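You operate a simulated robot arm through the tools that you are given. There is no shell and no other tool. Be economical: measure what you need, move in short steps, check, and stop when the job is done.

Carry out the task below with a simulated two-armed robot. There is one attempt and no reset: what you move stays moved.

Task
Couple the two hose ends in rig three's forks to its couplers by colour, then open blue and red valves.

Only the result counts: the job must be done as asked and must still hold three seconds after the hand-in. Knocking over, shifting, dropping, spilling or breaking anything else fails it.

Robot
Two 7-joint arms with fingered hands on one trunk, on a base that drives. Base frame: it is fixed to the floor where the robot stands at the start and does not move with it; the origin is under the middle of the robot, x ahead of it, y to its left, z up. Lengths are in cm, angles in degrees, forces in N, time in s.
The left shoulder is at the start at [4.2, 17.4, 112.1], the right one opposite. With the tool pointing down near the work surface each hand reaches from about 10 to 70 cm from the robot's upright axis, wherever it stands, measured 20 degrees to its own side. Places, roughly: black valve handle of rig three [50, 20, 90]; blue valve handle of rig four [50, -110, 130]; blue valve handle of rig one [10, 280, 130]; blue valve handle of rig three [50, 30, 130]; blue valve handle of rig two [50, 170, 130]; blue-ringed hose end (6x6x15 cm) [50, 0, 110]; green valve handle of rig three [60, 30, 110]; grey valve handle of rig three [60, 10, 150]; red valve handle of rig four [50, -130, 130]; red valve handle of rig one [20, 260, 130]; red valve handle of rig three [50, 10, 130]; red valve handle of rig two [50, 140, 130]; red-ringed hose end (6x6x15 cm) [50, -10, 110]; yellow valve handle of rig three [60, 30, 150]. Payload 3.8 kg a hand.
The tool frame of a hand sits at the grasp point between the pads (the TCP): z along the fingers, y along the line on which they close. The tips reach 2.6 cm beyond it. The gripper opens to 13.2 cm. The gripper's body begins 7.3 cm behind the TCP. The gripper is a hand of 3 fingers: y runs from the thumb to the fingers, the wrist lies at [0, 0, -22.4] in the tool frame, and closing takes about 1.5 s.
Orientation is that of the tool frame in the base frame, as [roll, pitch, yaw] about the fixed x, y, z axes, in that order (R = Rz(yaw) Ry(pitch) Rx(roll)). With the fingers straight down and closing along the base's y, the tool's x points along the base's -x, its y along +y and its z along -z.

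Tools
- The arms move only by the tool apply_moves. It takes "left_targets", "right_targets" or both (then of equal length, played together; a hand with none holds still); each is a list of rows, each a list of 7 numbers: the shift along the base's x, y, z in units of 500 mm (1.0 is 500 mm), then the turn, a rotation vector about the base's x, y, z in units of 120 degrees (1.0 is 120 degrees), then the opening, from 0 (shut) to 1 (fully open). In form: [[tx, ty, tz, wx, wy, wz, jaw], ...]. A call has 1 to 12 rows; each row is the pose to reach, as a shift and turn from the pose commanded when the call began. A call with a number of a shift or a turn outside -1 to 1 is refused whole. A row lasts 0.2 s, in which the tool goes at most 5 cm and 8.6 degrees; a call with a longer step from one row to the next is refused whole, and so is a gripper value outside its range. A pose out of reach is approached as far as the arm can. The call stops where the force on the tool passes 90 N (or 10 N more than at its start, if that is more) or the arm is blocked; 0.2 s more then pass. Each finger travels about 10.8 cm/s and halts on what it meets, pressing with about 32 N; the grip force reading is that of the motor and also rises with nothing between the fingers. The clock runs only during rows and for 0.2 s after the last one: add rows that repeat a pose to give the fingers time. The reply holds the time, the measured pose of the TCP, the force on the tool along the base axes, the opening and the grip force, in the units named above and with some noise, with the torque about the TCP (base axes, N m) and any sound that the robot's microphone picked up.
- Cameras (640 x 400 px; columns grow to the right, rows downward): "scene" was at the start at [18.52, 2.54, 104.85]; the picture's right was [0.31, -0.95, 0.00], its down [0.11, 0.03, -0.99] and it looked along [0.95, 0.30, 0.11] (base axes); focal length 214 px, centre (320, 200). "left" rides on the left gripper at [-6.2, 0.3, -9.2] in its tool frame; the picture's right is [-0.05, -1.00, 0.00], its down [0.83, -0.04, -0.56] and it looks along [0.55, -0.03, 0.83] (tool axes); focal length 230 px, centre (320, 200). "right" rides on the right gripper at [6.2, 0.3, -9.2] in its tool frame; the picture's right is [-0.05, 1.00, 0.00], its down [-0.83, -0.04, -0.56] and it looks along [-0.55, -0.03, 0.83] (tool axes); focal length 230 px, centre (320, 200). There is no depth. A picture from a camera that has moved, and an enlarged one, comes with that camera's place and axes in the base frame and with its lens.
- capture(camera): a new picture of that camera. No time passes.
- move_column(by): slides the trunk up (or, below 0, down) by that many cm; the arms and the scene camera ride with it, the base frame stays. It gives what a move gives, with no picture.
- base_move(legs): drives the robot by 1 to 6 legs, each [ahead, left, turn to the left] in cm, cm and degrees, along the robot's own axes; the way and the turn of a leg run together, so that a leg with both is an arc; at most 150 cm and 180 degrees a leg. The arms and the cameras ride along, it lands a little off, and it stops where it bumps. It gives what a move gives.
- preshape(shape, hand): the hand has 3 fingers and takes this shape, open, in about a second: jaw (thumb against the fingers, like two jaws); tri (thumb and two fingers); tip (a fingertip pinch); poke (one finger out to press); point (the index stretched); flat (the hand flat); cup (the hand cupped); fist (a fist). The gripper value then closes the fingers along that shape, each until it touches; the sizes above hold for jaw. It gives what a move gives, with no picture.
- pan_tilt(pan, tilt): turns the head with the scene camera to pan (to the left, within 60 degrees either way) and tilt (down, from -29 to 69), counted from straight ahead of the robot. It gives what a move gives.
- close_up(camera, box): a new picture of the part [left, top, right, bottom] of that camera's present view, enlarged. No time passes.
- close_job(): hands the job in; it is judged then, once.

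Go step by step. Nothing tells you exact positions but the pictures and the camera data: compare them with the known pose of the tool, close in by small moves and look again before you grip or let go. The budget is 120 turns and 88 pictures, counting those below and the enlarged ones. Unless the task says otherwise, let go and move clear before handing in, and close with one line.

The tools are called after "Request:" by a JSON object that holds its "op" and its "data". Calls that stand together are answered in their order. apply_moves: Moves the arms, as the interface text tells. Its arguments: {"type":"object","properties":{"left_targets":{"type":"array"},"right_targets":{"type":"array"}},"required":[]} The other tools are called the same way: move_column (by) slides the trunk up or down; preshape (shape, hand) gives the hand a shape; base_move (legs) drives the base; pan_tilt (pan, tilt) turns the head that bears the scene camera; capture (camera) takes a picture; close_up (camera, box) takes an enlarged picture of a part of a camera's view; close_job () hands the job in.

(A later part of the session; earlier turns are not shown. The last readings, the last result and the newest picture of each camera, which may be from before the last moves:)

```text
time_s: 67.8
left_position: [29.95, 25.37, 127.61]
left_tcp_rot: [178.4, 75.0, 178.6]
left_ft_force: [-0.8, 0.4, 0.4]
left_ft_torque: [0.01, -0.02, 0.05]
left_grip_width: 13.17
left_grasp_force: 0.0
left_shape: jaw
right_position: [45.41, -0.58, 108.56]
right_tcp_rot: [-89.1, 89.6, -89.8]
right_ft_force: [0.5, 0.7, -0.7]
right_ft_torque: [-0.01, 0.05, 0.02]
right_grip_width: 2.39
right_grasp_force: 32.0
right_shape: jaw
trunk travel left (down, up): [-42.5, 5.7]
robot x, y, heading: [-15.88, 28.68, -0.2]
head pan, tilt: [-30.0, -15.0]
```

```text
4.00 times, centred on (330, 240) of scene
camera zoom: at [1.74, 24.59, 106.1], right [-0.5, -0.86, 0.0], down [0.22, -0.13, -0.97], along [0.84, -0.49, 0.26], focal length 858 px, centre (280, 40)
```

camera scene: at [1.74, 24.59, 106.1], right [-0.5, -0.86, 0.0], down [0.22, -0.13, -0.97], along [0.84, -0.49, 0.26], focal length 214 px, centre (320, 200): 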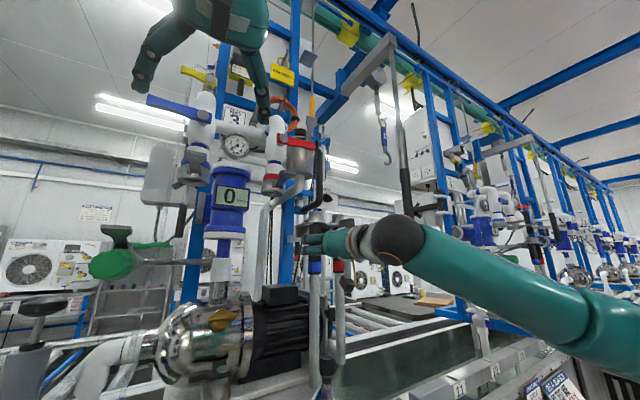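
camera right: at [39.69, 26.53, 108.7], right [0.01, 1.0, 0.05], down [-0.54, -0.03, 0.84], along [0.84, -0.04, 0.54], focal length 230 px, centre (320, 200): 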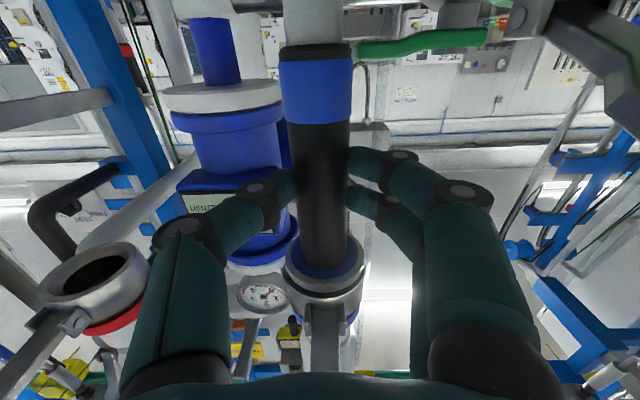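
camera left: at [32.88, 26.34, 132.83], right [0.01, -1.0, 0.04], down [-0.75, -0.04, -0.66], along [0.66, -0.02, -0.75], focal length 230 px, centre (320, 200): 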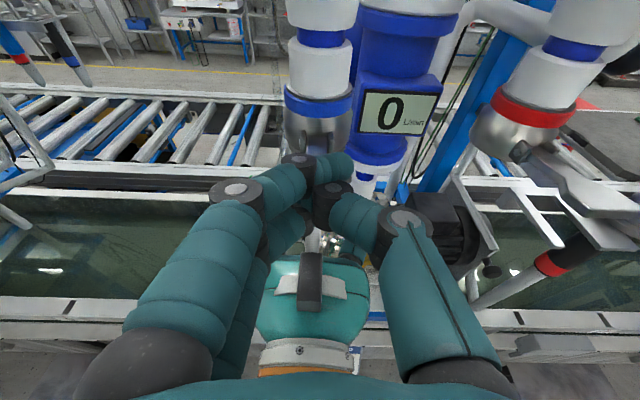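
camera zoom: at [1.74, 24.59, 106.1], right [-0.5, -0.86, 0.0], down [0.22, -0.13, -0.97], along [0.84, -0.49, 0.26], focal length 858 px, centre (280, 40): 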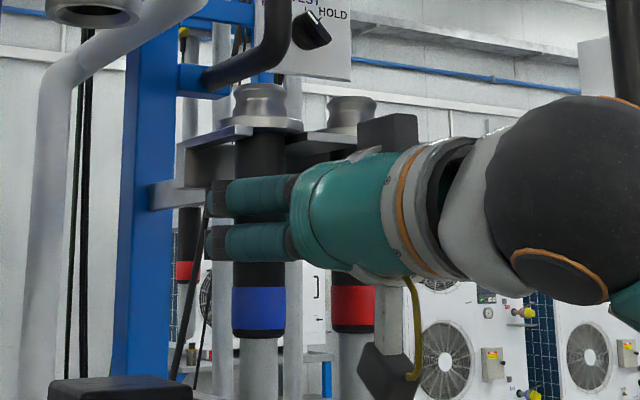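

It sits in the fork. I open, slide the hand down 4.2 cm, pitch it up 15°, and grip again near the blue ring.

Request:
{"op": "apply_moves", "data": {"right_targets": [[0, 0, 0, 0, 0, 0, 0.3], [0, 0, 0, 0, 0, 0, 0.5], [0, 0, -0.01, 0, 0, 0, 0.5], [0, 0, -0.035, 0, -0.04, 0, 0.5], [0, 0, -0.06, 0, -0.08, 0, 0.5], [0, 0, -0.084, 0, -0.125, 0, 0.5], [0, 0, -0.084, 0, -0.125, 0, 0.3], [0, 0, -0.084, 0, -0.125, 0, 0.15], [0, 0, -0.084, 0, -0.125, 0, 0], [0, 0, -0.084, 0, -0.125, 0, 0], [0, 0, -0.084, 0, -0.125, 0, 0], [0, 0, -0.084, 0, -0.125, 0, 0]]}}

Request:
{"op": "close_up", "data": {"camera": "scene", "box": [280, 190, 380, 290]}}

```text
time_s: 70.5
left_position: [29.88, 25.27, 127.62]
left_tcp_rot: [178.4, 74.9, 178.6]
left_ft_force: [0.0, -0.3, -0.7]
left_ft_torque: [-0.02, 0.01, -0.01]
left_grip_width: 13.19
left_grasp_force: 0.0
left_shape: jaw
right_position: [45.32, -0.49, 104.28]
right_tcp_rot: [-0.9, 75.1, -1.5]
right_ft_force: [-0.8, 0.7, 0.7]
right_ft_torque: [-0.02, -0.07, 0.08]
right_grip_width: 2.19
right_grasp_force: 32.2
right_shape: jaw
trunk travel left (down, up): [-42.5, 5.7]
robot x, y, heading: [-15.5, 28.75, -0.5]
head pan, tilt: [-30.0, -15.0]
```

```text
4.00 times, centred on (330, 240) of scene
camera zoom: at [1.71, 24.59, 106.1], right [-0.5, -0.86, 0.0], down [0.22, -0.13, -0.97], along [0.84, -0.49, 0.26], focal length 858 px, centre (280, 40)
```

zoom: 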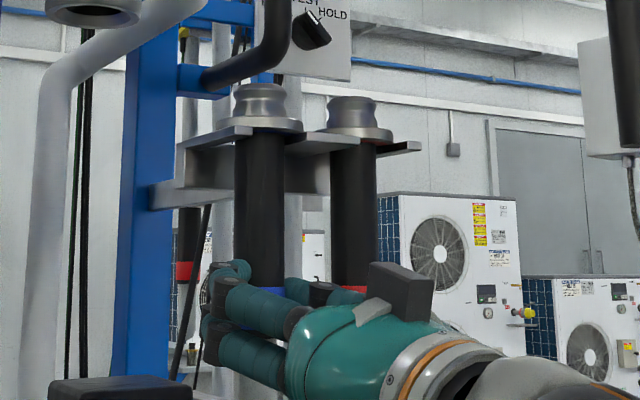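

Firm low grip. I lift out of the fork, draw back, and drive left to the blue coupler again.

Request:
{"op": "apply_moves", "data": {"right_targets": [[0, 0, 0.014, 0, 0, 0, 0], [0, 0, 0.028, 0, 0, 0, 0], [0, 0, 0.028, 0, 0, 0, 0], [-0.03, 0, 0.028, 0, 0, 0, 0], [-0.06, 0, 0.028, 0, 0, 0, 0], [-0.09, 0, 0.028, 0, 0, 0, 0], [-0.125, 0, 0.028, 0, 0, 0, 0]]}}

Request:
{"op": "base_move", "data": {"legs": [[0, 26.5, -0.2]]}}

```text
time_s: 72.0
left_position: [29.94, 25.29, 127.47]
left_tcp_rot: [178.4, 75.0, 178.7]
left_ft_force: [0.3, 1.1, 0.3]
left_ft_torque: [0.02, 0.03, -0.01]
left_grip_width: 13.19
left_grasp_force: 0.0
left_shape: jaw
right_position: [39.19, -0.59, 105.62]
right_tcp_rot: [-0.9, 75.1, -1.6]
right_ft_force: [-0.2, -0.4, -4.9]
right_ft_torque: [0.02, 0.11, -0.01]
right_grip_width: 2.18
right_grasp_force: 31.7
right_shape: jaw
trunk travel left (down, up): [-42.5, 5.7]
robot x, y, heading: [-15.72, 28.88, 0.0]
head pan, tilt: [-30.0, -15.0]
```

```text
time_s: 75.0
left_position: [30.13, 51.02, 127.49]
left_tcp_rot: [178.4, 75.0, 177.9]
left_ft_force: [-0.2, 0.2, 0.5]
left_ft_torque: [0.01, -0.02, 0.03]
left_grip_width: 13.16
left_grasp_force: 0.0
left_shape: jaw
right_position: [39.13, 25.09, 105.53]
right_tcp_rot: [-0.9, 75.1, -2.2]
right_ft_force: [0.6, -0.1, -4.7]
right_ft_torque: [0.02, 0.09, -0.04]
right_grip_width: 2.2
right_grasp_force: 32.0
right_shape: jaw
trunk travel left (down, up): [-42.5, 5.7]
robot x, y, heading: [-14.89, 54.92, -0.6]
head pan, tilt: [-30.0, -15.0]
```

Now I move under the coupler at the pose that aligned before and check.

Request:
{"op": "apply_moves", "data": {"right_targets": [[0.05, 0.023, 0, 0, 0, 0, 0], [0.1, 0.023, 0, 0, 0, 0, 0], [0.15, 0.023, 0, 0, 0, 0, 0], [0.197, 0.023, 0, 0, 0, 0, 0], [0.197, 0.023, 0.02, 0, 0, 0, 0], [0.197, 0.023, 0.035, 0, 0, 0, 0]]}}

Request:
{"op": "close_up", "data": {"camera": "scene", "box": [280, 160, 360, 240]}}

Request:
{"op": "capture", "data": {"camera": "right"}}

```text
time_s: 76.4
left_position: [30.16, 51.06, 127.5]
left_tcp_rot: [178.3, 75.0, 177.9]
left_ft_force: [-0.2, 0.0, -0.4]
left_ft_torque: [0.01, 0.01, 0.04]
left_grip_width: 13.18
left_grasp_force: 0.0
left_shape: jaw
right_position: [48.82, 26.3, 107.43]
right_tcp_rot: [-0.7, 75.3, -2.3]
right_ft_force: [0.0, -0.7, -4.3]
right_ft_torque: [0.03, 0.1, 0.01]
right_grip_width: 2.16
right_grasp_force: 32.2
right_shape: jaw
trunk travel left (down, up): [-42.5, 5.7]
robot x, y, heading: [-15.24, 54.65, -0.8]
head pan, tilt: [-30.0, -15.0]
```

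```text
5.00 times, centred on (320, 200) of scene
camera zoom: at [1.96, 50.74, 106.08], right [-0.51, -0.86, 0.0], down [0.22, -0.13, -0.97], along [0.83, -0.5, 0.26], focal length 1072 px, centre (320, 200)
```

zoom: 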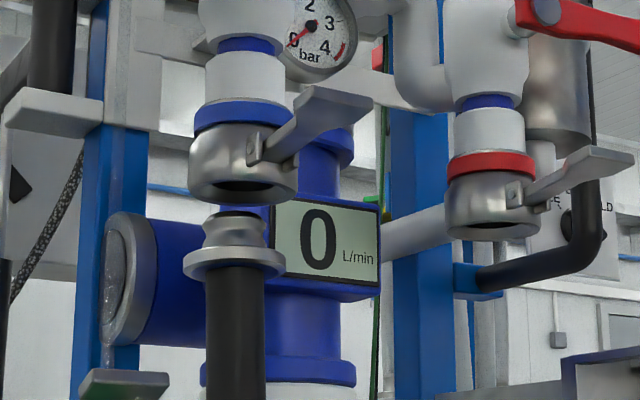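

```text
24 pictures are left
camera right: at [41.45, 26.71, 99.07], right [0.01, 1.0, 0.05], down [-0.75, -0.02, 0.66], along [0.66, -0.04, 0.75], focal length 230 px, centre (320, 200)
```

right: 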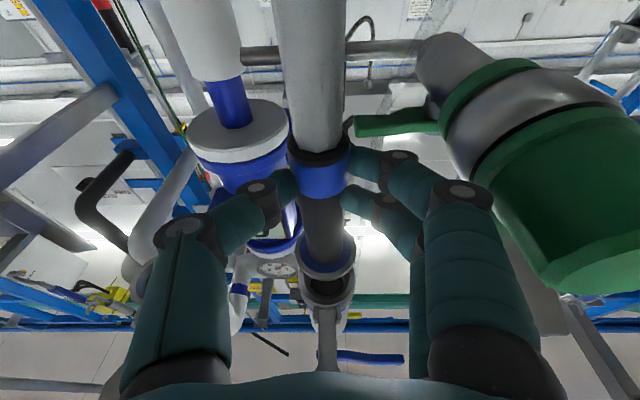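

The fitting is about 0.4 cm left of the mouth in the head view; I shift x by -0.7 and rise to just below the rim, then insert slowly.

Request:
{"op": "apply_moves", "data": {"right_targets": [[-0.014, 0, 0, 0, 0, 0, 0], [-0.014, 0, 0.01, 0, 0, 0, 0], [-0.014, 0, 0.018, 0, 0, 0, 0], [-0.014, 0, 0.026, 0, 0, 0, 0], [-0.014, 0, 0.034, 0, 0, 0, 0]]}}

Request:
{"op": "close_up", "data": {"camera": "scene", "box": [280, 160, 360, 240]}}

```text
time_s: 77.6
left_position: [30.23, 51.01, 127.76]
left_tcp_rot: [178.4, 75.0, 177.8]
left_ft_force: [0.7, 0.6, 0.1]
left_ft_torque: [-0.01, -0.02, -0.03]
left_grip_width: 13.18
left_grasp_force: 0.1
left_shape: jaw
right_position: [48.36, 26.25, 109.06]
right_tcp_rot: [-0.9, 75.1, -2.1]
right_ft_force: [0.1, -0.5, -4.1]
right_ft_torque: [-0.02, 0.13, -0.02]
right_grip_width: 2.17
right_grasp_force: 32.2
right_shape: jaw
trunk travel left (down, up): [-42.5, 5.7]
robot x, y, heading: [-15.04, 55.15, -0.9]
head pan, tilt: [-30.0, -15.0]
```

```text
5.00 times, centred on (320, 200) of scene
camera zoom: at [1.95, 50.74, 106.09], right [-0.51, -0.86, 0.0], down [0.22, -0.13, -0.97], along [0.83, -0.5, 0.26], focal length 1072 px, centre (320, 200)
```

zoom: 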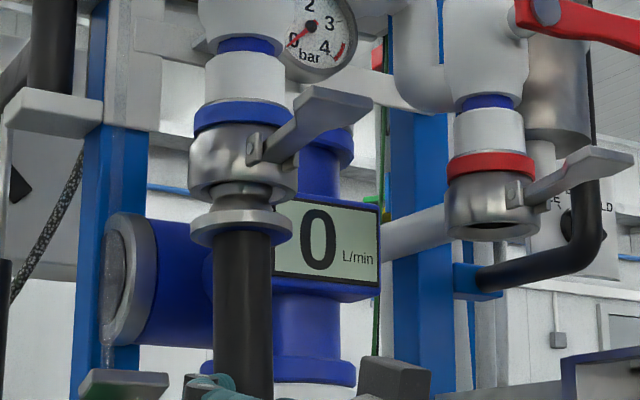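

It is entering cleanly. I seat it with light upward pressure and bring the closed left hand over the lever tip.

Request:
{"op": "apply_moves", "data": {"left_targets": [[0, -0.08, 0.02, 0, 0, 0, 0.5], [0, -0.17, 0.02, 0, 0, 0, 0.2], [0, -0.26, 0.02, 0, 0, 0, 0], [0, -0.35, 0.02, 0, 0, 0, 0], [0, -0.44, 0.02, 0, 0, 0, 0], [0, -0.496, 0.02, 0, 0, 0, 0], [0.07, -0.496, 0.02, 0, 0, 0, 0], [0.14, -0.496, 0.01, 0, 0, 0, 0], [0.195, -0.496, 0, 0, 0, 0, 0], [0.195, -0.496, -0.02, 0, 0, 0, 0]], "right_targets": [[0, 0, 0.008, 0, 0, 0, 0], [0, 0, 0.016, 0, 0, 0, 0], [0, 0, 0.024, 0, 0, 0, 0], [0, 0, 0.028, 0, 0, 0, 0], [0, 0, 0.032, 0, 0, 0, 0], [0, 0, 0.036, 0, 0, 0, 0], [0, 0, 0.036, 0, 0, 0, 0], [0, 0, 0.036, 0, 0, 0, 0], [0, 0, 0.036, 0, 0, 0, 0], [0, 0, 0.036, 0, 0, 0, 0]]}}

Request:
{"op": "close_up", "data": {"camera": "scene", "box": [280, 160, 360, 240]}}

```text
time_s: 79.8
left_position: [39.99, 26.16, 126.72]
left_tcp_rot: [178.2, 74.9, 177.8]
left_ft_force: [-0.3, -0.1, 0.3]
left_ft_torque: [0.01, -0.01, 0.01]
left_grip_width: 0.0
left_grasp_force: 32.0
left_shape: jaw
right_position: [48.5, 25.95, 110.5]
right_tcp_rot: [-0.8, 75.4, -2.0]
right_ft_force: [-7.4, 3.8, -24.1]
right_ft_torque: [-0.12, 0.35, 0.15]
right_grip_width: 2.21
right_grasp_force: 32.5
right_shape: jaw
trunk travel left (down, up): [-42.5, 5.7]
robot x, y, heading: [-15.35, 55.51, -0.6]
head pan, tilt: [-30.0, -15.0]
```

```text
5.00 times, centred on (320, 200) of scene
camera zoom: at [1.99, 50.73, 106.06], right [-0.51, -0.86, 0.0], down [0.22, -0.13, -0.97], along [0.83, -0.5, 0.26], focal length 1072 px, centre (320, 200)
```

zoom: 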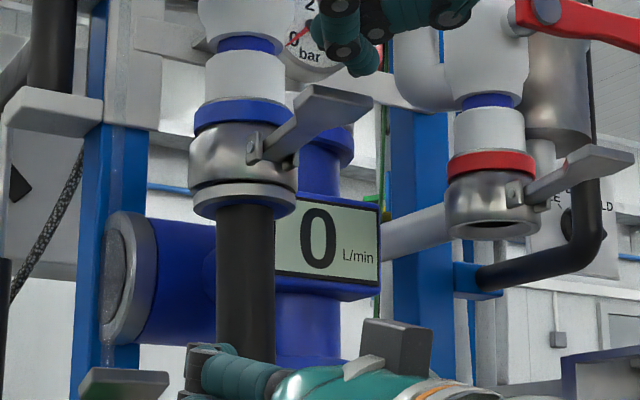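

Seated with 20 N. Now I sweep the lever down and in along its arc with the left fingertips.

Request:
{"op": "apply_moves", "data": {"left_targets": [[0, 0, -0.025, 0, 0, 0, 0], [0, 0, -0.054, 0, 0, 0, 0], [0.004, 0, -0.084, 0, 0, 0, 0], [0.016, 0, -0.114, 0, 0, 0, 0], [0.036, 0, -0.14, 0, 0, 0, 0], [0.06, 0, -0.16, 0, 0, 0, 0], [0.084, 0, -0.174, 0, 0, 0, 0], [0.104, 0, -0.182, 0, 0, 0, 0], [0.104, 0, -0.182, 0, 0, 0, 0]]}}

Request:
{"op": "close_up", "data": {"camera": "scene", "box": [280, 160, 360, 240]}}

```text
time_s: 81.8
left_position: [43.66, 25.77, 118.11]
left_tcp_rot: [178.1, 75.6, 176.9]
left_ft_force: [-38.3, -14.7, 11.7]
left_ft_torque: [-0.01, 0.04, 0.22]
left_grip_width: 0.0
left_grasp_force: 32.0
left_shape: jaw
right_position: [47.16, 26.34, 112.35]
right_tcp_rot: [-1.2, 73.5, -2.1]
right_ft_force: [-9.9, 14.2, 10.5]
right_ft_torque: [0.22, -0.18, 0.44]
right_grip_width: 1.22
right_grasp_force: 32.1
right_shape: jaw
trunk travel left (down, up): [-42.5, 5.7]
robot x, y, heading: [-15.42, 55.09, -1.0]
head pan, tilt: [-30.0, -15.0]
```

```text
5.00 times, centred on (320, 200) of scene
camera zoom: at [1.11, 50.8, 106.33], right [-0.51, -0.86, 0.0], down [0.23, -0.13, -0.96], along [0.83, -0.5, 0.27], focal length 1072 px, centre (320, 200)
```

zoom: 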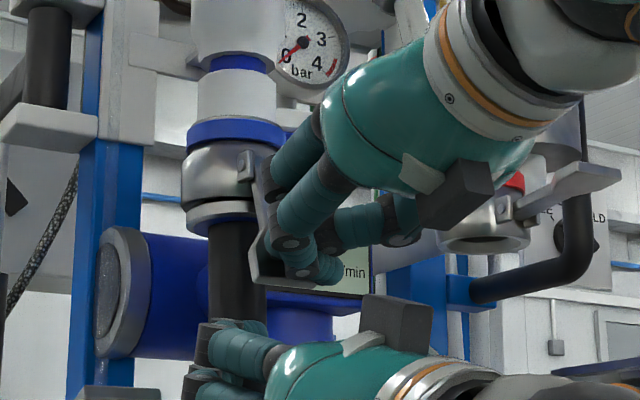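

The lever is nearly vertical now, though the right grip slid a bit. I back the left hand off and look whether the lever stays closed.

Request:
{"op": "apply_moves", "data": {"left_targets": [[-0.04, 0, 0, 0, 0, 0, 0], [-0.1, 0, 0.03, 0, 0, 0, 0], [-0.18, 0, 0.1, 0, 0, 0, 0], [-0.24, 0, 0.18, 0, 0, 0, 0]]}}

Request:
{"op": "close_up", "data": {"camera": "scene", "box": [280, 160, 360, 240]}}

```text
refused: row 3 steps farther than a row can; nothing moved
```

```text
5.00 times, centred on (320, 200) of scene
camera zoom: at [1.11, 50.8, 106.33], right [-0.51, -0.86, 0.0], down [0.23, -0.13, -0.96], along [0.83, -0.5, 0.27], focal length 1072 px, centre (320, 200)
```

zoom: 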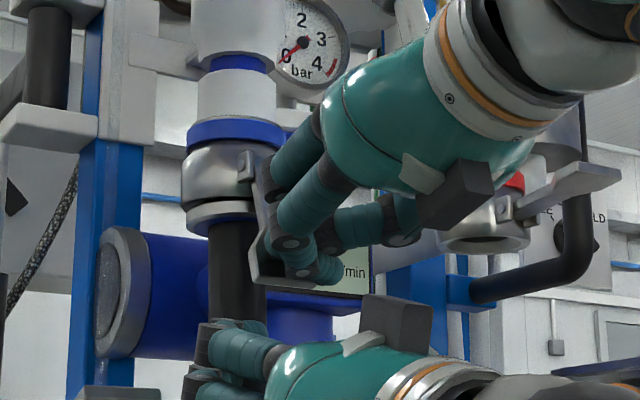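

Request:
{"op": "apply_moves", "data": {"left_targets": [[-0.04, 0, 0, 0, 0, 0, 0], [-0.1, 0, 0.03, 0, 0, 0, 0], [-0.16, 0, 0.08, 0, 0, 0, 0], [-0.22, 0, 0.14, 0, 0, 0, 0], [-0.26, 0, 0.2, 0, 0, 0, 0]]}}

Request:
{"op": "close_up", "data": {"camera": "scene", "box": [280, 160, 360, 240]}}

```text
time_s: 83.0
left_position: [31.46, 26.53, 127.72]
left_tcp_rot: [178.8, 75.2, 178.4]
left_ft_force: [0.8, 0.2, -0.3]
left_ft_torque: [-0.01, 0.01, -0.01]
left_grip_width: 0.0
left_grasp_force: 31.5
left_shape: jaw
right_position: [47.77, 26.52, 111.35]
right_tcp_rot: [-1.4, 74.6, -2.3]
right_ft_force: [-19.5, 12.3, 13.7]
right_ft_torque: [0.1, -0.36, 0.28]
right_grip_width: 1.26
right_grasp_force: 32.3
right_shape: jaw
trunk travel left (down, up): [-42.5, 5.7]
robot x, y, heading: [-15.21, 55.21, -0.8]
head pan, tilt: [-30.0, -15.0]
```

```text
5.00 times, centred on (320, 200) of scene
camera zoom: at [1.59, 50.96, 106.16], right [-0.51, -0.86, 0.0], down [0.23, -0.13, -0.96], along [0.83, -0.49, 0.26], focal length 1072 px, centre (320, 200)
```

zoom: 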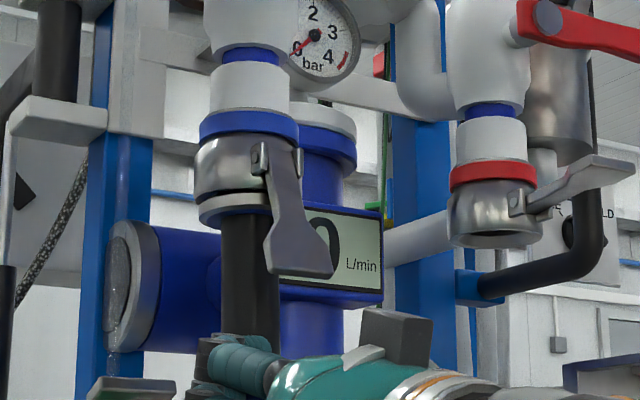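

The lever stays down and the hose carries a 14 N downward pull from the right hand, so it is latched. I open the right hand gradually and check.

Request:
{"op": "apply_moves", "data": {"right_targets": [[0, 0, 0, 0, 0, 0, 0.2], [0, 0, 0, 0, 0, 0, 0.3], [0, 0, 0, 0, 0, 0, 0.5], [0, 0, 0, 0, 0, 0, 0.6], [0, 0, 0, 0, 0, 0, 0.6]]}}

Request:
{"op": "close_up", "data": {"camera": "scene", "box": [280, 160, 360, 240]}}

```text
time_s: 84.2
left_position: [31.54, 26.34, 127.7]
left_tcp_rot: [178.7, 75.2, 178.2]
left_ft_force: [-0.3, 0.4, -1.1]
left_ft_torque: [-0.04, -0.01, 0.04]
left_grip_width: 0.02
left_grasp_force: 31.9
left_shape: jaw
right_position: [47.89, 26.23, 111.08]
right_tcp_rot: [-1.2, 74.8, -2.4]
right_ft_force: [-20.8, 12.7, 1.1]
right_ft_torque: [-0.11, 0.01, 0.37]
right_grip_width: 5.16
right_grasp_force: 0.1
right_shape: jaw
trunk travel left (down, up): [-42.5, 5.7]
robot x, y, heading: [-15.23, 55.18, -1.0]
head pan, tilt: [-30.0, -15.0]
```

```text
5.00 times, centred on (320, 200) of scene
camera zoom: at [1.61, 50.91, 106.14], right [-0.51, -0.86, 0.0], down [0.23, -0.13, -0.97], along [0.83, -0.49, 0.26], focal length 1072 px, centre (320, 200)
```

zoom: 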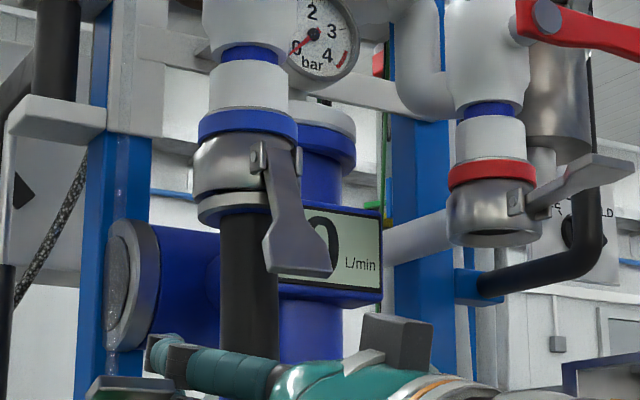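

The hose stays put. The right fingers touch something lightly, so I back the hand out slowly.

Request:
{"op": "apply_moves", "data": {"right_targets": [[-0.02, 0.004, 0, 0, 0, 0, 0.5], [-0.04, 0.004, 0, 0, 0, 0, 0.5], [-0.06, 0.004, 0, 0, 0, 0, 0.5]]}}

Request:
{"op": "capture", "data": {"camera": "right"}}

```text
time_s: 85.0
left_position: [31.94, 26.28, 127.4]
left_tcp_rot: [178.4, 75.0, 177.8]
left_ft_force: [0.7, -0.4, -0.1]
left_ft_torque: [-0.02, -0.02, 0.02]
left_grip_width: 0.0
left_grasp_force: 31.2
left_shape: jaw
right_position: [45.32, 26.4, 110.82]
right_tcp_rot: [-0.9, 75.1, -2.2]
right_ft_force: [0.3, 0.7, -0.2]
right_ft_torque: [-0.05, 0.01, 0.05]
right_grip_width: 6.5
right_grasp_force: 0.0
right_shape: jaw
trunk travel left (down, up): [-42.5, 5.7]
robot x, y, heading: [-15.04, 54.73, -0.9]
head pan, tilt: [-30.0, -15.0]
```

```text
17 pictures are left
camera right: at [37.85, 26.84, 102.67], right [0.01, 1.0, 0.05], down [-0.75, -0.02, 0.66], along [0.66, -0.04, 0.75], focal length 230 px, centre (320, 200)
```

right: 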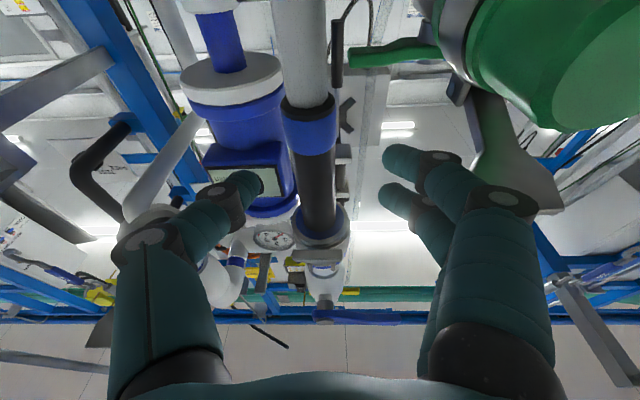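

Blue is coupled and free-standing. Now red: I retreat the right hand, lower it to ring height and drive right to the red hose end.

Request:
{"op": "apply_moves", "data": {"right_targets": [[-0.05, 0, -0.02, 0, 0, 0, 0.5], [-0.1, 0, -0.04, 0, 0, 0, 0.5], [-0.15, 0, -0.07, 0, 0, 0, 0.5], [-0.15, 0, -0.13, 0, 0, 0, 0.5]]}}

Request:
{"op": "base_move", "data": {"legs": [[0, -34.5, 0.8]]}}

Request:
{"op": "capture", "data": {"camera": "right"}}

```text
time_s: 86.0
left_position: [31.84, 26.22, 127.29]
left_tcp_rot: [178.4, 75.0, 178.0]
left_ft_force: [0.3, 0.4, -0.4]
left_ft_torque: [-0.04, 0.0, 0.0]
left_grip_width: 0.0
left_grasp_force: 31.8
left_shape: jaw
right_position: [37.65, 26.56, 104.36]
right_tcp_rot: [-0.9, 74.9, -2.3]
right_ft_force: [0.3, -1.2, -1.1]
right_ft_torque: [-0.02, 0.02, -0.02]
right_grip_width: 6.53
right_grasp_force: 0.1
right_shape: jaw
trunk travel left (down, up): [-42.5, 5.7]
robot x, y, heading: [-15.07, 54.91, -1.2]
head pan, tilt: [-30.0, -15.0]
```

```text
time_s: 89.7
left_position: [31.91, -9.47, 127.43]
left_tcp_rot: [178.4, 74.9, 178.4]
left_ft_force: [-0.4, 0.1, 0.4]
left_ft_torque: [-0.01, -0.05, 0.01]
left_grip_width: 0.0
left_grasp_force: 31.7
left_shape: jaw
right_position: [37.59, -9.13, 104.34]
right_tcp_rot: [-0.8, 75.1, -1.6]
right_ft_force: [0.3, -0.7, 0.3]
right_ft_torque: [-0.01, -0.02, 0.01]
right_grip_width: 6.53
right_grasp_force: 0.1
right_shape: jaw
trunk travel left (down, up): [-42.5, 5.7]
robot x, y, heading: [-15.77, 19.2, -0.3]
head pan, tilt: [-30.0, -15.0]
```

```text
16 pictures are left
camera right: at [30.18, -8.87, 96.11], right [0.0, 1.0, 0.05], down [-0.75, -0.03, 0.66], along [0.66, -0.04, 0.75], focal length 230 px, centre (320, 200)
```

right: 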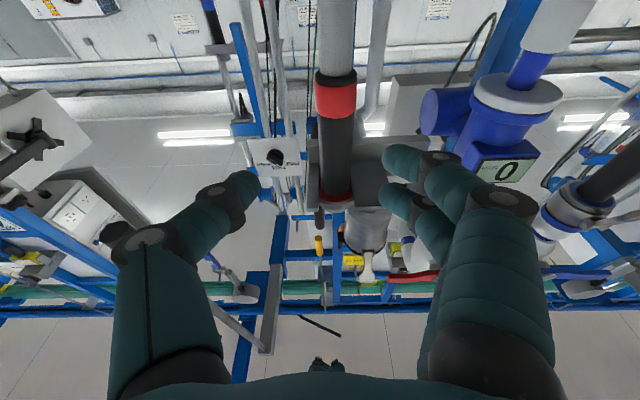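

Red ring is at about [47.4, -8.3, 103.9]. I align, advance to x 46.5, and close.

Request:
{"op": "apply_moves", "data": {"right_targets": [[0, 0.017, 0, 0, 0, 0, 0.5], [0.05, 0.017, 0, 0, 0, 0, 0.5], [0.1, 0.017, 0, 0, 0, 0, 0.5], [0.15, 0.017, 0, 0, 0, 0, 0.5], [0.178, 0.017, 0, 0, 0, 0, 0.5], [0.178, 0.017, 0, 0, 0, 0, 0.3], [0.178, 0.017, 0, 0, 0, 0, 0.15], [0.178, 0.017, 0, 0, 0, 0, 0], [0.178, 0.017, 0, 0, 0, 0, 0], [0.178, 0.017, 0, 0, 0, 0, 0], [0.178, 0.017, 0, 0, 0, 0, 0]]}}

```text
time_s: 92.1
left_position: [31.94, -9.47, 127.35]
left_tcp_rot: [178.4, 75.0, 178.6]
left_ft_force: [-0.7, -0.3, -0.4]
left_ft_torque: [0.02, 0.02, -0.01]
left_grip_width: 0.0
left_grasp_force: 31.6
left_shape: jaw
right_position: [46.46, -8.16, 104.2]
right_tcp_rot: [-0.9, 75.1, -1.8]
right_ft_force: [1.2, 0.4, 0.5]
right_ft_torque: [-0.02, -0.04, 0.01]
right_grip_width: 2.35
right_grasp_force: 32.0
right_shape: jaw
trunk travel left (down, up): [-42.5, 5.7]
robot x, y, heading: [-15.8, 18.86, -0.4]
head pan, tilt: [-30.0, -15.0]
```

Good grip on red. I lift it out, draw back and drive left to the red coupler.

Request:
{"op": "apply_moves", "data": {"right_targets": [[0, 0, 0.014, 0, 0, 0, 0], [0, 0, 0.028, 0, 0, 0, 0], [0, 0, 0.028, 0, 0, 0, 0], [-0.03, 0, 0.028, 0, 0, 0, 0], [-0.06, 0, 0.028, 0, 0, 0, 0], [-0.09, 0, 0.028, 0, 0, 0, 0], [-0.12, 0, 0.028, 0, 0, 0, 0], [-0.148, 0, 0.028, 0, 0, 0, 0]]}}

Request:
{"op": "base_move", "data": {"legs": [[0, 17.2, 0]]}}

```text
time_s: 93.9
left_position: [31.83, -9.51, 127.41]
left_tcp_rot: [178.2, 75.0, 178.4]
left_ft_force: [0.7, 0.4, 0.2]
left_ft_torque: [0.0, 0.01, -0.03]
left_grip_width: 0.02
left_grasp_force: 32.1
left_shape: jaw
right_position: [39.28, -8.33, 105.73]
right_tcp_rot: [-0.9, 75.0, -1.7]
right_ft_force: [0.0, -0.4, -4.8]
right_ft_torque: [-0.01, 0.11, 0.01]
right_grip_width: 2.35
right_grasp_force: 32.0
right_shape: jaw
trunk travel left (down, up): [-42.5, 5.7]
robot x, y, heading: [-15.48, 19.03, -0.5]
head pan, tilt: [-30.0, -15.0]
```

```text
time_s: 96.1
left_position: [31.93, 8.22, 127.39]
left_tcp_rot: [178.3, 74.9, 178.5]
left_ft_force: [-0.1, -0.6, -0.6]
left_ft_torque: [0.03, 0.02, 0.05]
left_grip_width: 0.0
left_grasp_force: 31.5
left_shape: jaw
right_position: [39.42, 9.31, 105.78]
right_tcp_rot: [-0.9, 75.1, -1.6]
right_ft_force: [-0.6, 0.1, -3.9]
right_ft_torque: [-0.03, 0.08, 0.0]
right_grip_width: 2.35
right_grasp_force: 32.3
right_shape: jaw
trunk travel left (down, up): [-42.5, 5.7]
robot x, y, heading: [-15.14, 36.67, -0.3]
head pan, tilt: [-30.0, -15.0]
```

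Next I move the red fitting under its coupler and check with both views.

Request:
{"op": "apply_moves", "data": {"right_targets": [[0.04, -0.008, 0, 0, 0, 0, 0], [0.08, -0.008, 0, 0, 0, 0, 0], [0.12, -0.008, 0, 0, 0, 0, 0], [0.164, -0.008, 0, 0, 0, 0, 0], [0.164, -0.008, 0.022, 0, 0, 0, 0]]}}

Request:
{"op": "close_up", "data": {"camera": "scene", "box": [270, 160, 350, 240]}}

Request:
{"op": "close_up", "data": {"camera": "right", "box": [230, 200, 430, 340]}}

```text
time_s: 97.3
left_position: [31.96, 8.2, 127.37]
left_tcp_rot: [178.3, 75.0, 178.5]
left_ft_force: [-0.8, -0.4, -0.2]
left_ft_torque: [0.0, 0.0, -0.02]
left_grip_width: 0.0
left_grasp_force: 31.9
left_shape: jaw
right_position: [47.78, 8.94, 106.73]
right_tcp_rot: [-0.8, 75.2, -1.4]
right_ft_force: [-0.1, -0.5, -4.3]
right_ft_torque: [0.0, 0.02, -0.02]
right_grip_width: 2.34
right_grasp_force: 32.3
right_shape: jaw
trunk travel left (down, up): [-42.5, 5.7]
robot x, y, heading: [-15.53, 36.44, -0.2]
head pan, tilt: [-30.0, -15.0]
```

```text
5.00 times, centred on (310, 200) of scene
camera zoom: at [1.67, 32.39, 106.09], right [-0.5, -0.86, 0.0], down [0.22, -0.13, -0.97], along [0.83, -0.49, 0.26], focal length 1072 px, centre (370, 200)
```

zoom: 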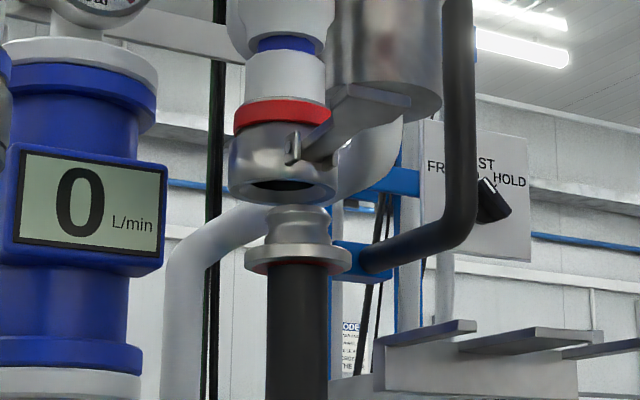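

```text
2.86 times, centred on (330, 270) of right
camera zoom: at [40.31, 9.17, 98.65], right [0.0, 1.0, 0.05], down [-0.75, -0.03, 0.66], along [0.66, -0.03, 0.75], focal length 657 px, centre (291, 0)
```

zoom: 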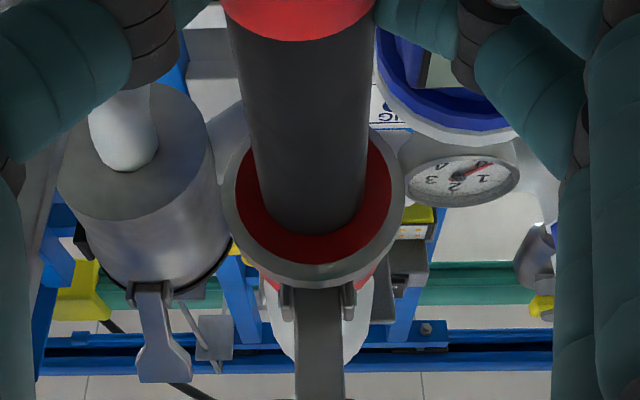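

Fitting needs about +1.1 cm in x. I shift it and rise to the rim, then check.

Request:
{"op": "apply_moves", "data": {"right_targets": [[0.022, 0.002, 0, 0, 0, 0, 0], [0.022, 0.002, 0.01, 0, 0, 0, 0], [0.022, 0.002, 0.014, 0, 0, 0, 0]]}}

Request:
{"op": "close_up", "data": {"camera": "scene", "box": [270, 160, 350, 240]}}

```text
time_s: 98.1
left_position: [31.85, 8.1, 127.35]
left_tcp_rot: [178.3, 75.0, 178.4]
left_ft_force: [0.4, 0.4, 0.1]
left_ft_torque: [-0.03, -0.01, 0.0]
left_grip_width: 0.0
left_grasp_force: 31.9
left_shape: jaw
right_position: [48.86, 8.85, 107.44]
right_tcp_rot: [-0.8, 75.2, -1.6]
right_ft_force: [-0.6, -0.2, -3.8]
right_ft_torque: [0.0, 0.08, -0.01]
right_grip_width: 2.35
right_grasp_force: 32.0
right_shape: jaw
trunk travel left (down, up): [-42.5, 5.7]
robot x, y, heading: [-15.48, 36.38, -0.1]
head pan, tilt: [-30.0, -15.0]
```

```text
5.00 times, centred on (310, 200) of scene
camera zoom: at [1.72, 32.4, 106.08], right [-0.5, -0.86, 0.0], down [0.22, -0.13, -0.97], along [0.83, -0.49, 0.26], focal length 1072 px, centre (370, 200)
```

zoom: 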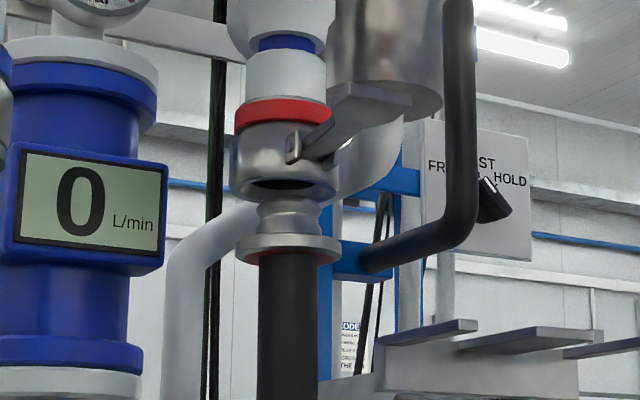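

Aligned. I insert slowly and bring the left hand above the red lever tip at the same time.

Request:
{"op": "apply_moves", "data": {"right_targets": [[0.003, 0, 0.008, 0, 0, 0, 0], [0.003, 0, 0.016, 0, 0, 0, 0], [0.003, 0, 0.024, 0, 0, 0, 0], [0.003, 0, 0.032, 0, 0, 0, 0], [0.003, 0, 0.04, 0, 0, 0, 0], [0.003, 0, 0.048, 0, 0, 0, 0], [0.003, 0, 0.056, 0, 0, 0, 0], [0.003, 0, 0.062, 0, 0, 0, 0], [0.003, 0, 0.068, 0, 0, 0, 0], [0.003, 0, 0.068, 0, 0, 0, 0]], "left_targets": [[0, 0.014, 0, 0, 0, 0, 0], [0, 0.014, 0, 0, 0, 0, 0], [0, 0.014, 0, 0, 0, 0, 0], [0, 0.014, 0, 0, 0, 0, 0], [0.02, 0.014, 0, 0, 0, 0, 0], [0.05, 0.014, 0, 0, 0, 0, 0], [0.08, 0.014, 0, 0, 0, 0, 0], [0.11, 0.014, 0, 0, 0, 0, 0], [0.14, 0.014, 0, 0, 0, 0, 0], [0.162, 0.014, -0.01, 0, 0, 0, 0]]}}

Request:
{"op": "close_up", "data": {"camera": "scene", "box": [270, 160, 350, 240]}}

```text
time_s: 100.3
left_position: [40.24, 8.83, 126.89]
left_tcp_rot: [178.0, 75.0, 178.3]
left_ft_force: [0.2, 0.4, -0.5]
left_ft_torque: [-0.01, 0.02, -0.02]
left_grip_width: 0.03
left_grasp_force: 32.7
left_shape: jaw
right_position: [49.12, 8.97, 110.4]
right_tcp_rot: [-0.6, 75.7, -1.2]
right_ft_force: [-9.4, 1.9, -26.1]
right_ft_torque: [-0.06, 0.42, 0.06]
right_grip_width: 2.41
right_grasp_force: 32.4
right_shape: jaw
trunk travel left (down, up): [-42.5, 5.7]
robot x, y, heading: [-15.53, 36.4, -0.4]
head pan, tilt: [-30.0, -15.0]
```

```text
5.00 times, centred on (310, 200) of scene
camera zoom: at [1.75, 32.35, 106.04], right [-0.5, -0.86, 0.0], down [0.22, -0.13, -0.97], along [0.83, -0.49, 0.26], focal length 1072 px, centre (370, 200)
```

zoom: 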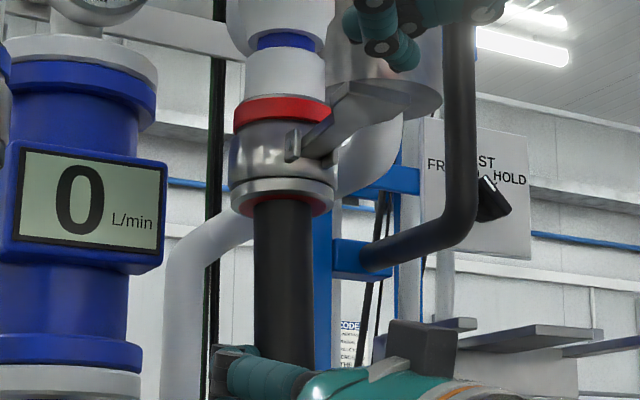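

Red is seated. I sweep its lever down and in the same way, then back the left hand off.

Request:
{"op": "apply_moves", "data": {"left_targets": [[0, 0, -0.025, 0, 0, 0, 0], [0, 0, -0.054, 0, 0, 0, 0], [0.004, 0, -0.084, 0, 0, 0, 0], [0.016, 0, -0.114, 0, 0, 0, 0], [0.036, 0, -0.14, 0, 0, 0, 0], [0.06, 0, -0.16, 0, 0, 0, 0], [0.084, 0, -0.174, 0, 0, 0, 0], [0.1, 0, -0.182, 0, 0, 0, 0], [0.1, 0, -0.182, 0, 0, 0, 0]]}}

Request:
{"op": "apply_moves", "data": {"left_targets": [[-0.04, 0, 0, 0, 0, 0, 0], [-0.1, 0, 0.03, 0, 0, 0, 0], [-0.16, 0, 0.08, 0, 0, 0, 0], [-0.22, 0, 0.14, 0, 0, 0, 0], [-0.26, 0, 0.2, 0, 0, 0, 0]]}}

Request:
{"op": "close_up", "data": {"camera": "scene", "box": [270, 160, 350, 240]}}

```text
time_s: 102.3
left_position: [44.16, 8.37, 118.39]
left_tcp_rot: [177.9, 75.6, 177.5]
left_ft_force: [-67.3, 0.4, 21.9]
left_ft_torque: [0.15, 0.36, 0.33]
left_grip_width: 0.0
left_grasp_force: 32.4
left_shape: jaw
right_position: [48.69, 9.06, 110.42]
right_tcp_rot: [-0.7, 76.0, -1.6]
right_ft_force: [31.2, 5.5, -30.2]
right_ft_torque: [-0.08, 0.66, 0.2]
right_grip_width: 2.23
right_grasp_force: 32.0
right_shape: jaw
trunk travel left (down, up): [-42.5, 5.7]
robot x, y, heading: [-15.69, 36.51, -0.5]
head pan, tilt: [-30.0, -15.0]
```

```text
time_s: 103.5
left_position: [32.3, 8.81, 127.74]
left_tcp_rot: [178.2, 75.1, 178.5]
left_ft_force: [0.7, 0.1, -0.8]
left_ft_torque: [0.02, 0.04, 0.02]
left_grip_width: 0.01
left_grasp_force: 31.9
left_shape: jaw
right_position: [48.99, 9.0, 110.43]
right_tcp_rot: [-0.8, 75.5, -1.7]
right_ft_force: [-7.8, 2.7, -27.1]
right_ft_torque: [-0.04, 0.36, 0.03]
right_grip_width: 2.46
right_grasp_force: 32.1
right_shape: jaw
trunk travel left (down, up): [-42.5, 5.7]
robot x, y, heading: [-15.35, 37.14, -0.3]
head pan, tilt: [-30.0, -15.0]
```

```text
5.00 times, centred on (310, 200) of scene
camera zoom: at [1.79, 32.36, 106.06], right [-0.5, -0.86, 0.0], down [0.22, -0.13, -0.97], along [0.83, -0.49, 0.26], focal length 1072 px, centre (370, 200)
```

zoom: 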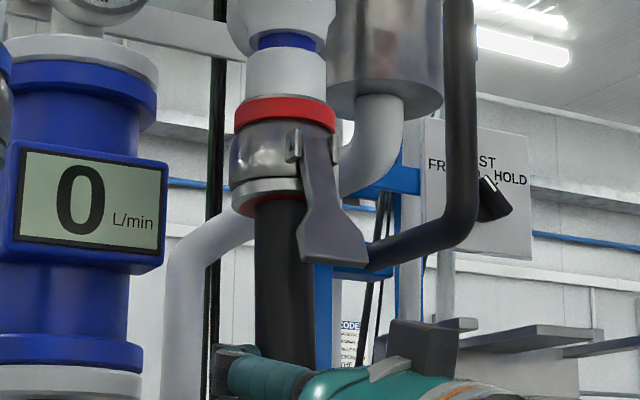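

Lever is down. I test the latch by pulling down gently with the right hand.

Request:
{"op": "apply_moves", "data": {"right_targets": [[0, 0, -0.008, 0, 0, 0, 0], [0, 0, -0.016, 0, 0, 0, 0], [0, 0, -0.022, 0, 0, 0, 0], [0, 0, -0.028, 0, 0, 0, 0]]}}

```text
time_s: 104.5
left_position: [32.03, 8.9, 127.86]
left_tcp_rot: [178.3, 75.0, 178.5]
left_ft_force: [0.6, 0.2, 0.4]
left_ft_torque: [-0.01, -0.01, 0.0]
left_grip_width: 0.0
left_grasp_force: 32.0
left_shape: jaw
right_position: [48.86, 8.99, 110.25]
right_tcp_rot: [-1.1, 74.3, -1.8]
right_ft_force: [10.9, -1.8, 10.8]
right_ft_torque: [0.07, -0.08, -0.07]
right_grip_width: 2.35
right_grasp_force: 32.1
right_shape: jaw
trunk travel left (down, up): [-42.5, 5.7]
robot x, y, heading: [-15.41, 36.42, -0.5]
head pan, tilt: [-30.0, -15.0]
```

Latched (11 N holds). I release red, back the right hand out, and raise the left hand toward a spot above the blue valve handle's tip (about [45, 34, 133]).

Request:
{"op": "apply_moves", "data": {"right_targets": [[0, 0, 0.01, 0, 0, 0, 0.2], [0, 0, 0.01, 0, 0, 0, 0.35], [0, 0, 0.01, 0, 0, 0, 0.5], [0, 0, 0.01, 0, 0, 0, 0.5], [-0.02, 0, 0.01, 0, 0, 0, 0.5], [-0.05, 0, 0.005, 0, 0, 0, 0.5], [-0.1, 0, 0, 0, 0, 0, 0.5], [-0.15, 0, 0, 0, 0, 0, 0.5], [-0.2, 0, 0, 0, 0, 0, 0.5]], "left_targets": [[0, 0.06, 0.05, 0, 0, 0, 0], [0, 0.12, 0.1, 0, 0, 0, 0], [0, 0.18, 0.15, 0, 0, 0, 0], [0, 0.25, 0.2, 0, 0, 0, 0], [0, 0.33, 0.2, 0, 0, 0, 0], [0, 0.41, 0.2, 0, 0, 0, 0], [0, 0.485, 0.2, 0, 0, 0, 0], [0.08, 0.485, 0.2, 0, 0, 0, 0], [0.15, 0.485, 0.2, 0, 0, 0, 0]]}}

Request:
{"op": "pan_tilt", "data": {"pan": -15, "tilt": -20}}

Request:
{"op": "capture", "data": {"camera": "scene"}}

```text
time_s: 106.5
left_position: [39.28, 33.02, 137.89]
left_tcp_rot: [178.2, 75.0, 178.4]
left_ft_force: [0.1, 0.0, -0.3]
left_ft_torque: [-0.02, 0.03, 0.04]
left_grip_width: 0.0
left_grasp_force: 32.0
left_shape: jaw
right_position: [38.76, 8.96, 109.53]
right_tcp_rot: [-0.9, 75.2, -1.6]
right_ft_force: [-0.4, -0.2, 0.3]
right_ft_torque: [-0.02, 0.02, -0.02]
right_grip_width: 6.53
right_grasp_force: 0.0
right_shape: jaw
trunk travel left (down, up): [-42.5, 5.7]
robot x, y, heading: [-15.36, 36.89, -0.5]
head pan, tilt: [-30.0, -15.0]
```

```text
time_s: 107.3
left_position: [39.21, 32.97, 137.78]
left_tcp_rot: [178.2, 75.0, 178.4]
left_ft_force: [-0.2, -0.4, 1.1]
left_ft_torque: [0.0, 0.05, -0.02]
left_grip_width: 0.02
left_grasp_force: 31.8
left_shape: jaw
right_position: [38.91, 8.91, 109.38]
right_tcp_rot: [-0.8, 75.1, -1.6]
right_ft_force: [0.1, 0.2, 0.6]
right_ft_torque: [0.03, -0.03, -0.02]
right_grip_width: 6.55
right_grasp_force: 0.0
right_shape: jaw
trunk travel left (down, up): [-42.5, 5.7]
robot x, y, heading: [-15.65, 36.31, -0.2]
head pan, tilt: [-15.0, -20.0]
```

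```text
10 pictures are left
camera scene: at [2.07, 34.45, 106.77], right [-0.26, -0.96, 0.0], down [0.33, -0.09, -0.94], along [0.91, -0.25, 0.34], focal length 214 px, centre (320, 200)
```

scene: 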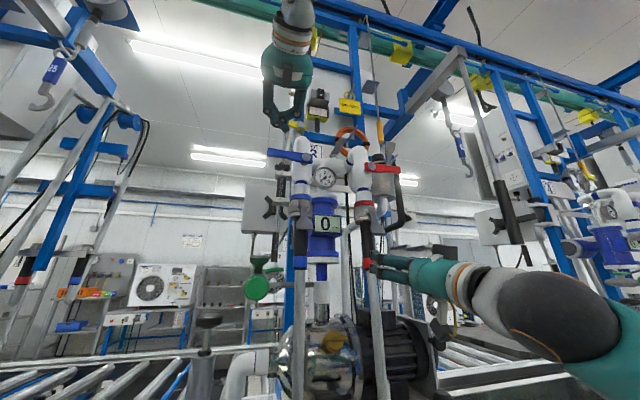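

Both hoses are coupled. I now press the blue handle's tip down along its arc with the left hand.

Request:
{"op": "apply_moves", "data": {"left_targets": [[0.045, 0.01, 0, 0, 0, 0, 0], [0.087, 0.02, 0, 0, 0, 0, 0], [0.087, 0.02, -0.02, 0, 0, 0, 0], [0.087, 0.02, -0.04, 0, 0, 0, 0], [0.087, 0.02, -0.058, 0, 0, 0, 0], [0.087, 0.024, -0.08, 0, 0, 0, 0], [0.087, 0.024, -0.102, 0, 0, 0, 0]]}}

Request:
{"op": "close_up", "data": {"camera": "scene", "box": [240, 100, 400, 220]}}

```text
time_s: 108.9
left_position: [43.39, 34.42, 134.22]
left_tcp_rot: [-179.1, 76.8, -179.0]
left_ft_force: [7.0, -2.5, 45.6]
left_ft_torque: [-0.74, -0.77, -0.04]
left_grip_width: 0.0
left_grasp_force: 31.2
left_shape: jaw
right_position: [38.55, 8.88, 109.73]
right_tcp_rot: [-0.8, 74.9, -1.5]
right_ft_force: [0.1, -0.1, 1.3]
right_ft_torque: [0.0, -0.02, -0.04]
right_grip_width: 6.57
right_grasp_force: 0.0
right_shape: jaw
trunk travel left (down, up): [-42.5, 5.7]
robot x, y, heading: [-15.57, 36.16, -0.1]
head pan, tilt: [-15.0, -20.0]
```

```text
3.33 times, centred on (320, 160) of scene
camera zoom: at [1.86, 34.45, 106.89], right [-0.26, -0.96, 0.0], down [0.33, -0.09, -0.94], along [0.91, -0.25, 0.34], focal length 715 px, centre (320, 333)
```

zoom: 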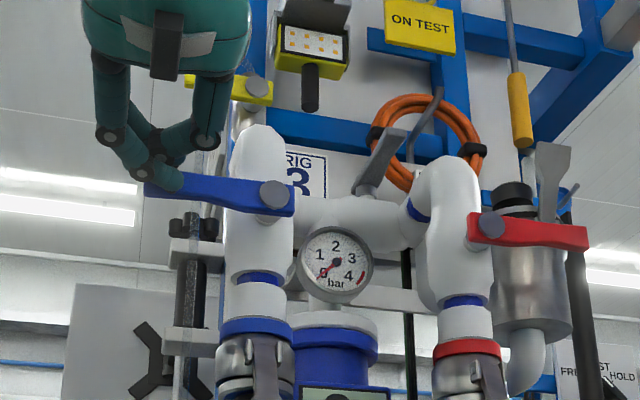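

The handle resists 45 N downward, so it likely opens upward. I go around beneath the tip and push up.

Request:
{"op": "apply_moves", "data": {"left_targets": [[0, 0, 0.05, 0, 0, 0, 0], [-0.06, 0, 0.07, 0, 0, 0, 0], [-0.13, -0.01, 0.05, 0, 0, 0, 0], [-0.14, -0.016, -0.03, 0, 0, 0, 0], [-0.14, -0.016, -0.08, 0, 0, 0, 0], [-0.06, -0.016, -0.08, 0, 0, 0, 0], [0, -0.016, -0.08, 0, 0, 0, 0], [0, -0.016, -0.06, 0, 0, 0, 0], [0, -0.016, -0.04, 0, 0, 0, 0], [0, -0.012, -0.015, 0, 0, 0, 0], [0, -0.01, 0.01, 0, 0, 0, 0]]}}

Request:
{"op": "close_up", "data": {"camera": "scene", "box": [240, 100, 400, 220]}}

```text
time_s: 111.3
left_position: [43.92, 34.0, 133.3]
left_tcp_rot: [178.1, 75.0, 178.3]
left_ft_force: [0.4, -1.6, -5.9]
left_ft_torque: [0.09, 0.06, -0.04]
left_grip_width: 0.0
left_grasp_force: 31.6
left_shape: jaw
right_position: [38.93, 8.82, 109.45]
right_tcp_rot: [-0.8, 75.1, -1.4]
right_ft_force: [0.9, -0.4, 0.1]
right_ft_torque: [0.01, -0.01, -0.01]
right_grip_width: 6.53
right_grasp_force: 0.1
right_shape: jaw
trunk travel left (down, up): [-42.5, 5.7]
robot x, y, heading: [-15.67, 36.8, -0.1]
head pan, tilt: [-15.0, -20.0]
```

```text
3.33 times, centred on (320, 160) of scene
camera zoom: at [2.09, 34.42, 106.77], right [-0.26, -0.96, 0.0], down [0.33, -0.09, -0.94], along [0.91, -0.25, 0.34], focal length 715 px, centre (320, 333)
```

zoom: 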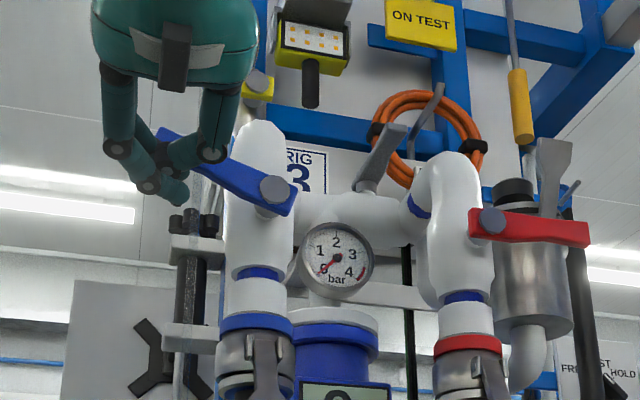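

Upward works easily. I continue around to vertical until the stop.

Request:
{"op": "apply_moves", "data": {"left_targets": [[0, 0.004, 0.035, 0, 0, 0, 0], [0, 0, 0.068, 0, 0, 0, 0], [0, -0.024, 0.106, 0, 0, 0, 0], [0, -0.04, 0.122, 0, 0, 0, 0], [0, -0.056, 0.136, 0, 0, 0, 0], [0, -0.075, 0.148, 0, 0, 0, 0], [0, -0.092, 0.158, 0, 0, 0, 0], [0, -0.107, 0.162, 0, 0, 0, 0], [0, -0.12, 0.164, 0, 0, 0, 0], [0, -0.132, 0.164, 0, 0, 0, 0]]}}

Request:
{"op": "close_up", "data": {"camera": "scene", "box": [240, 100, 400, 220]}}

```text
time_s: 113.5
left_position: [43.69, 28.28, 141.29]
left_tcp_rot: [178.9, 75.0, 179.7]
left_ft_force: [-14.6, 24.9, -10.4]
left_ft_torque: [0.26, 0.31, 0.24]
left_grip_width: 0.0
left_grasp_force: 31.0
left_shape: jaw
right_position: [38.77, 9.36, 109.59]
right_tcp_rot: [-1.7, 75.0, -2.3]
right_ft_force: [-0.5, 0.6, 0.1]
right_ft_torque: [0.03, 0.02, 0.01]
right_grip_width: 6.53
right_grasp_force: 0.1
right_shape: jaw
trunk travel left (down, up): [-42.5, 5.7]
robot x, y, heading: [-15.37, 36.68, -0.2]
head pan, tilt: [-15.0, -20.0]
```

```text
3.33 times, centred on (320, 160) of scene
camera zoom: at [1.9, 34.9, 106.81], right [-0.26, -0.97, 0.0], down [0.33, -0.09, -0.94], along [0.91, -0.24, 0.34], focal length 715 px, centre (320, 333)
```

zoom: 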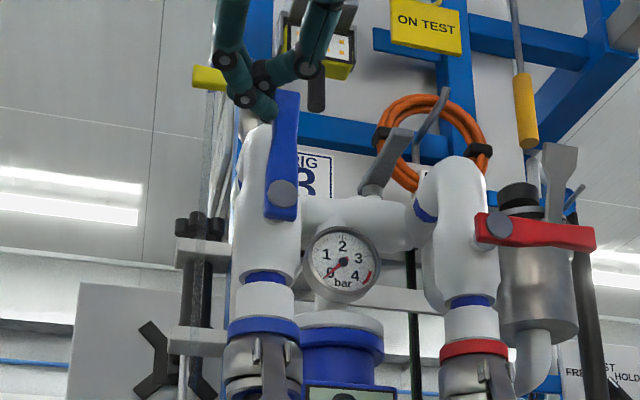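

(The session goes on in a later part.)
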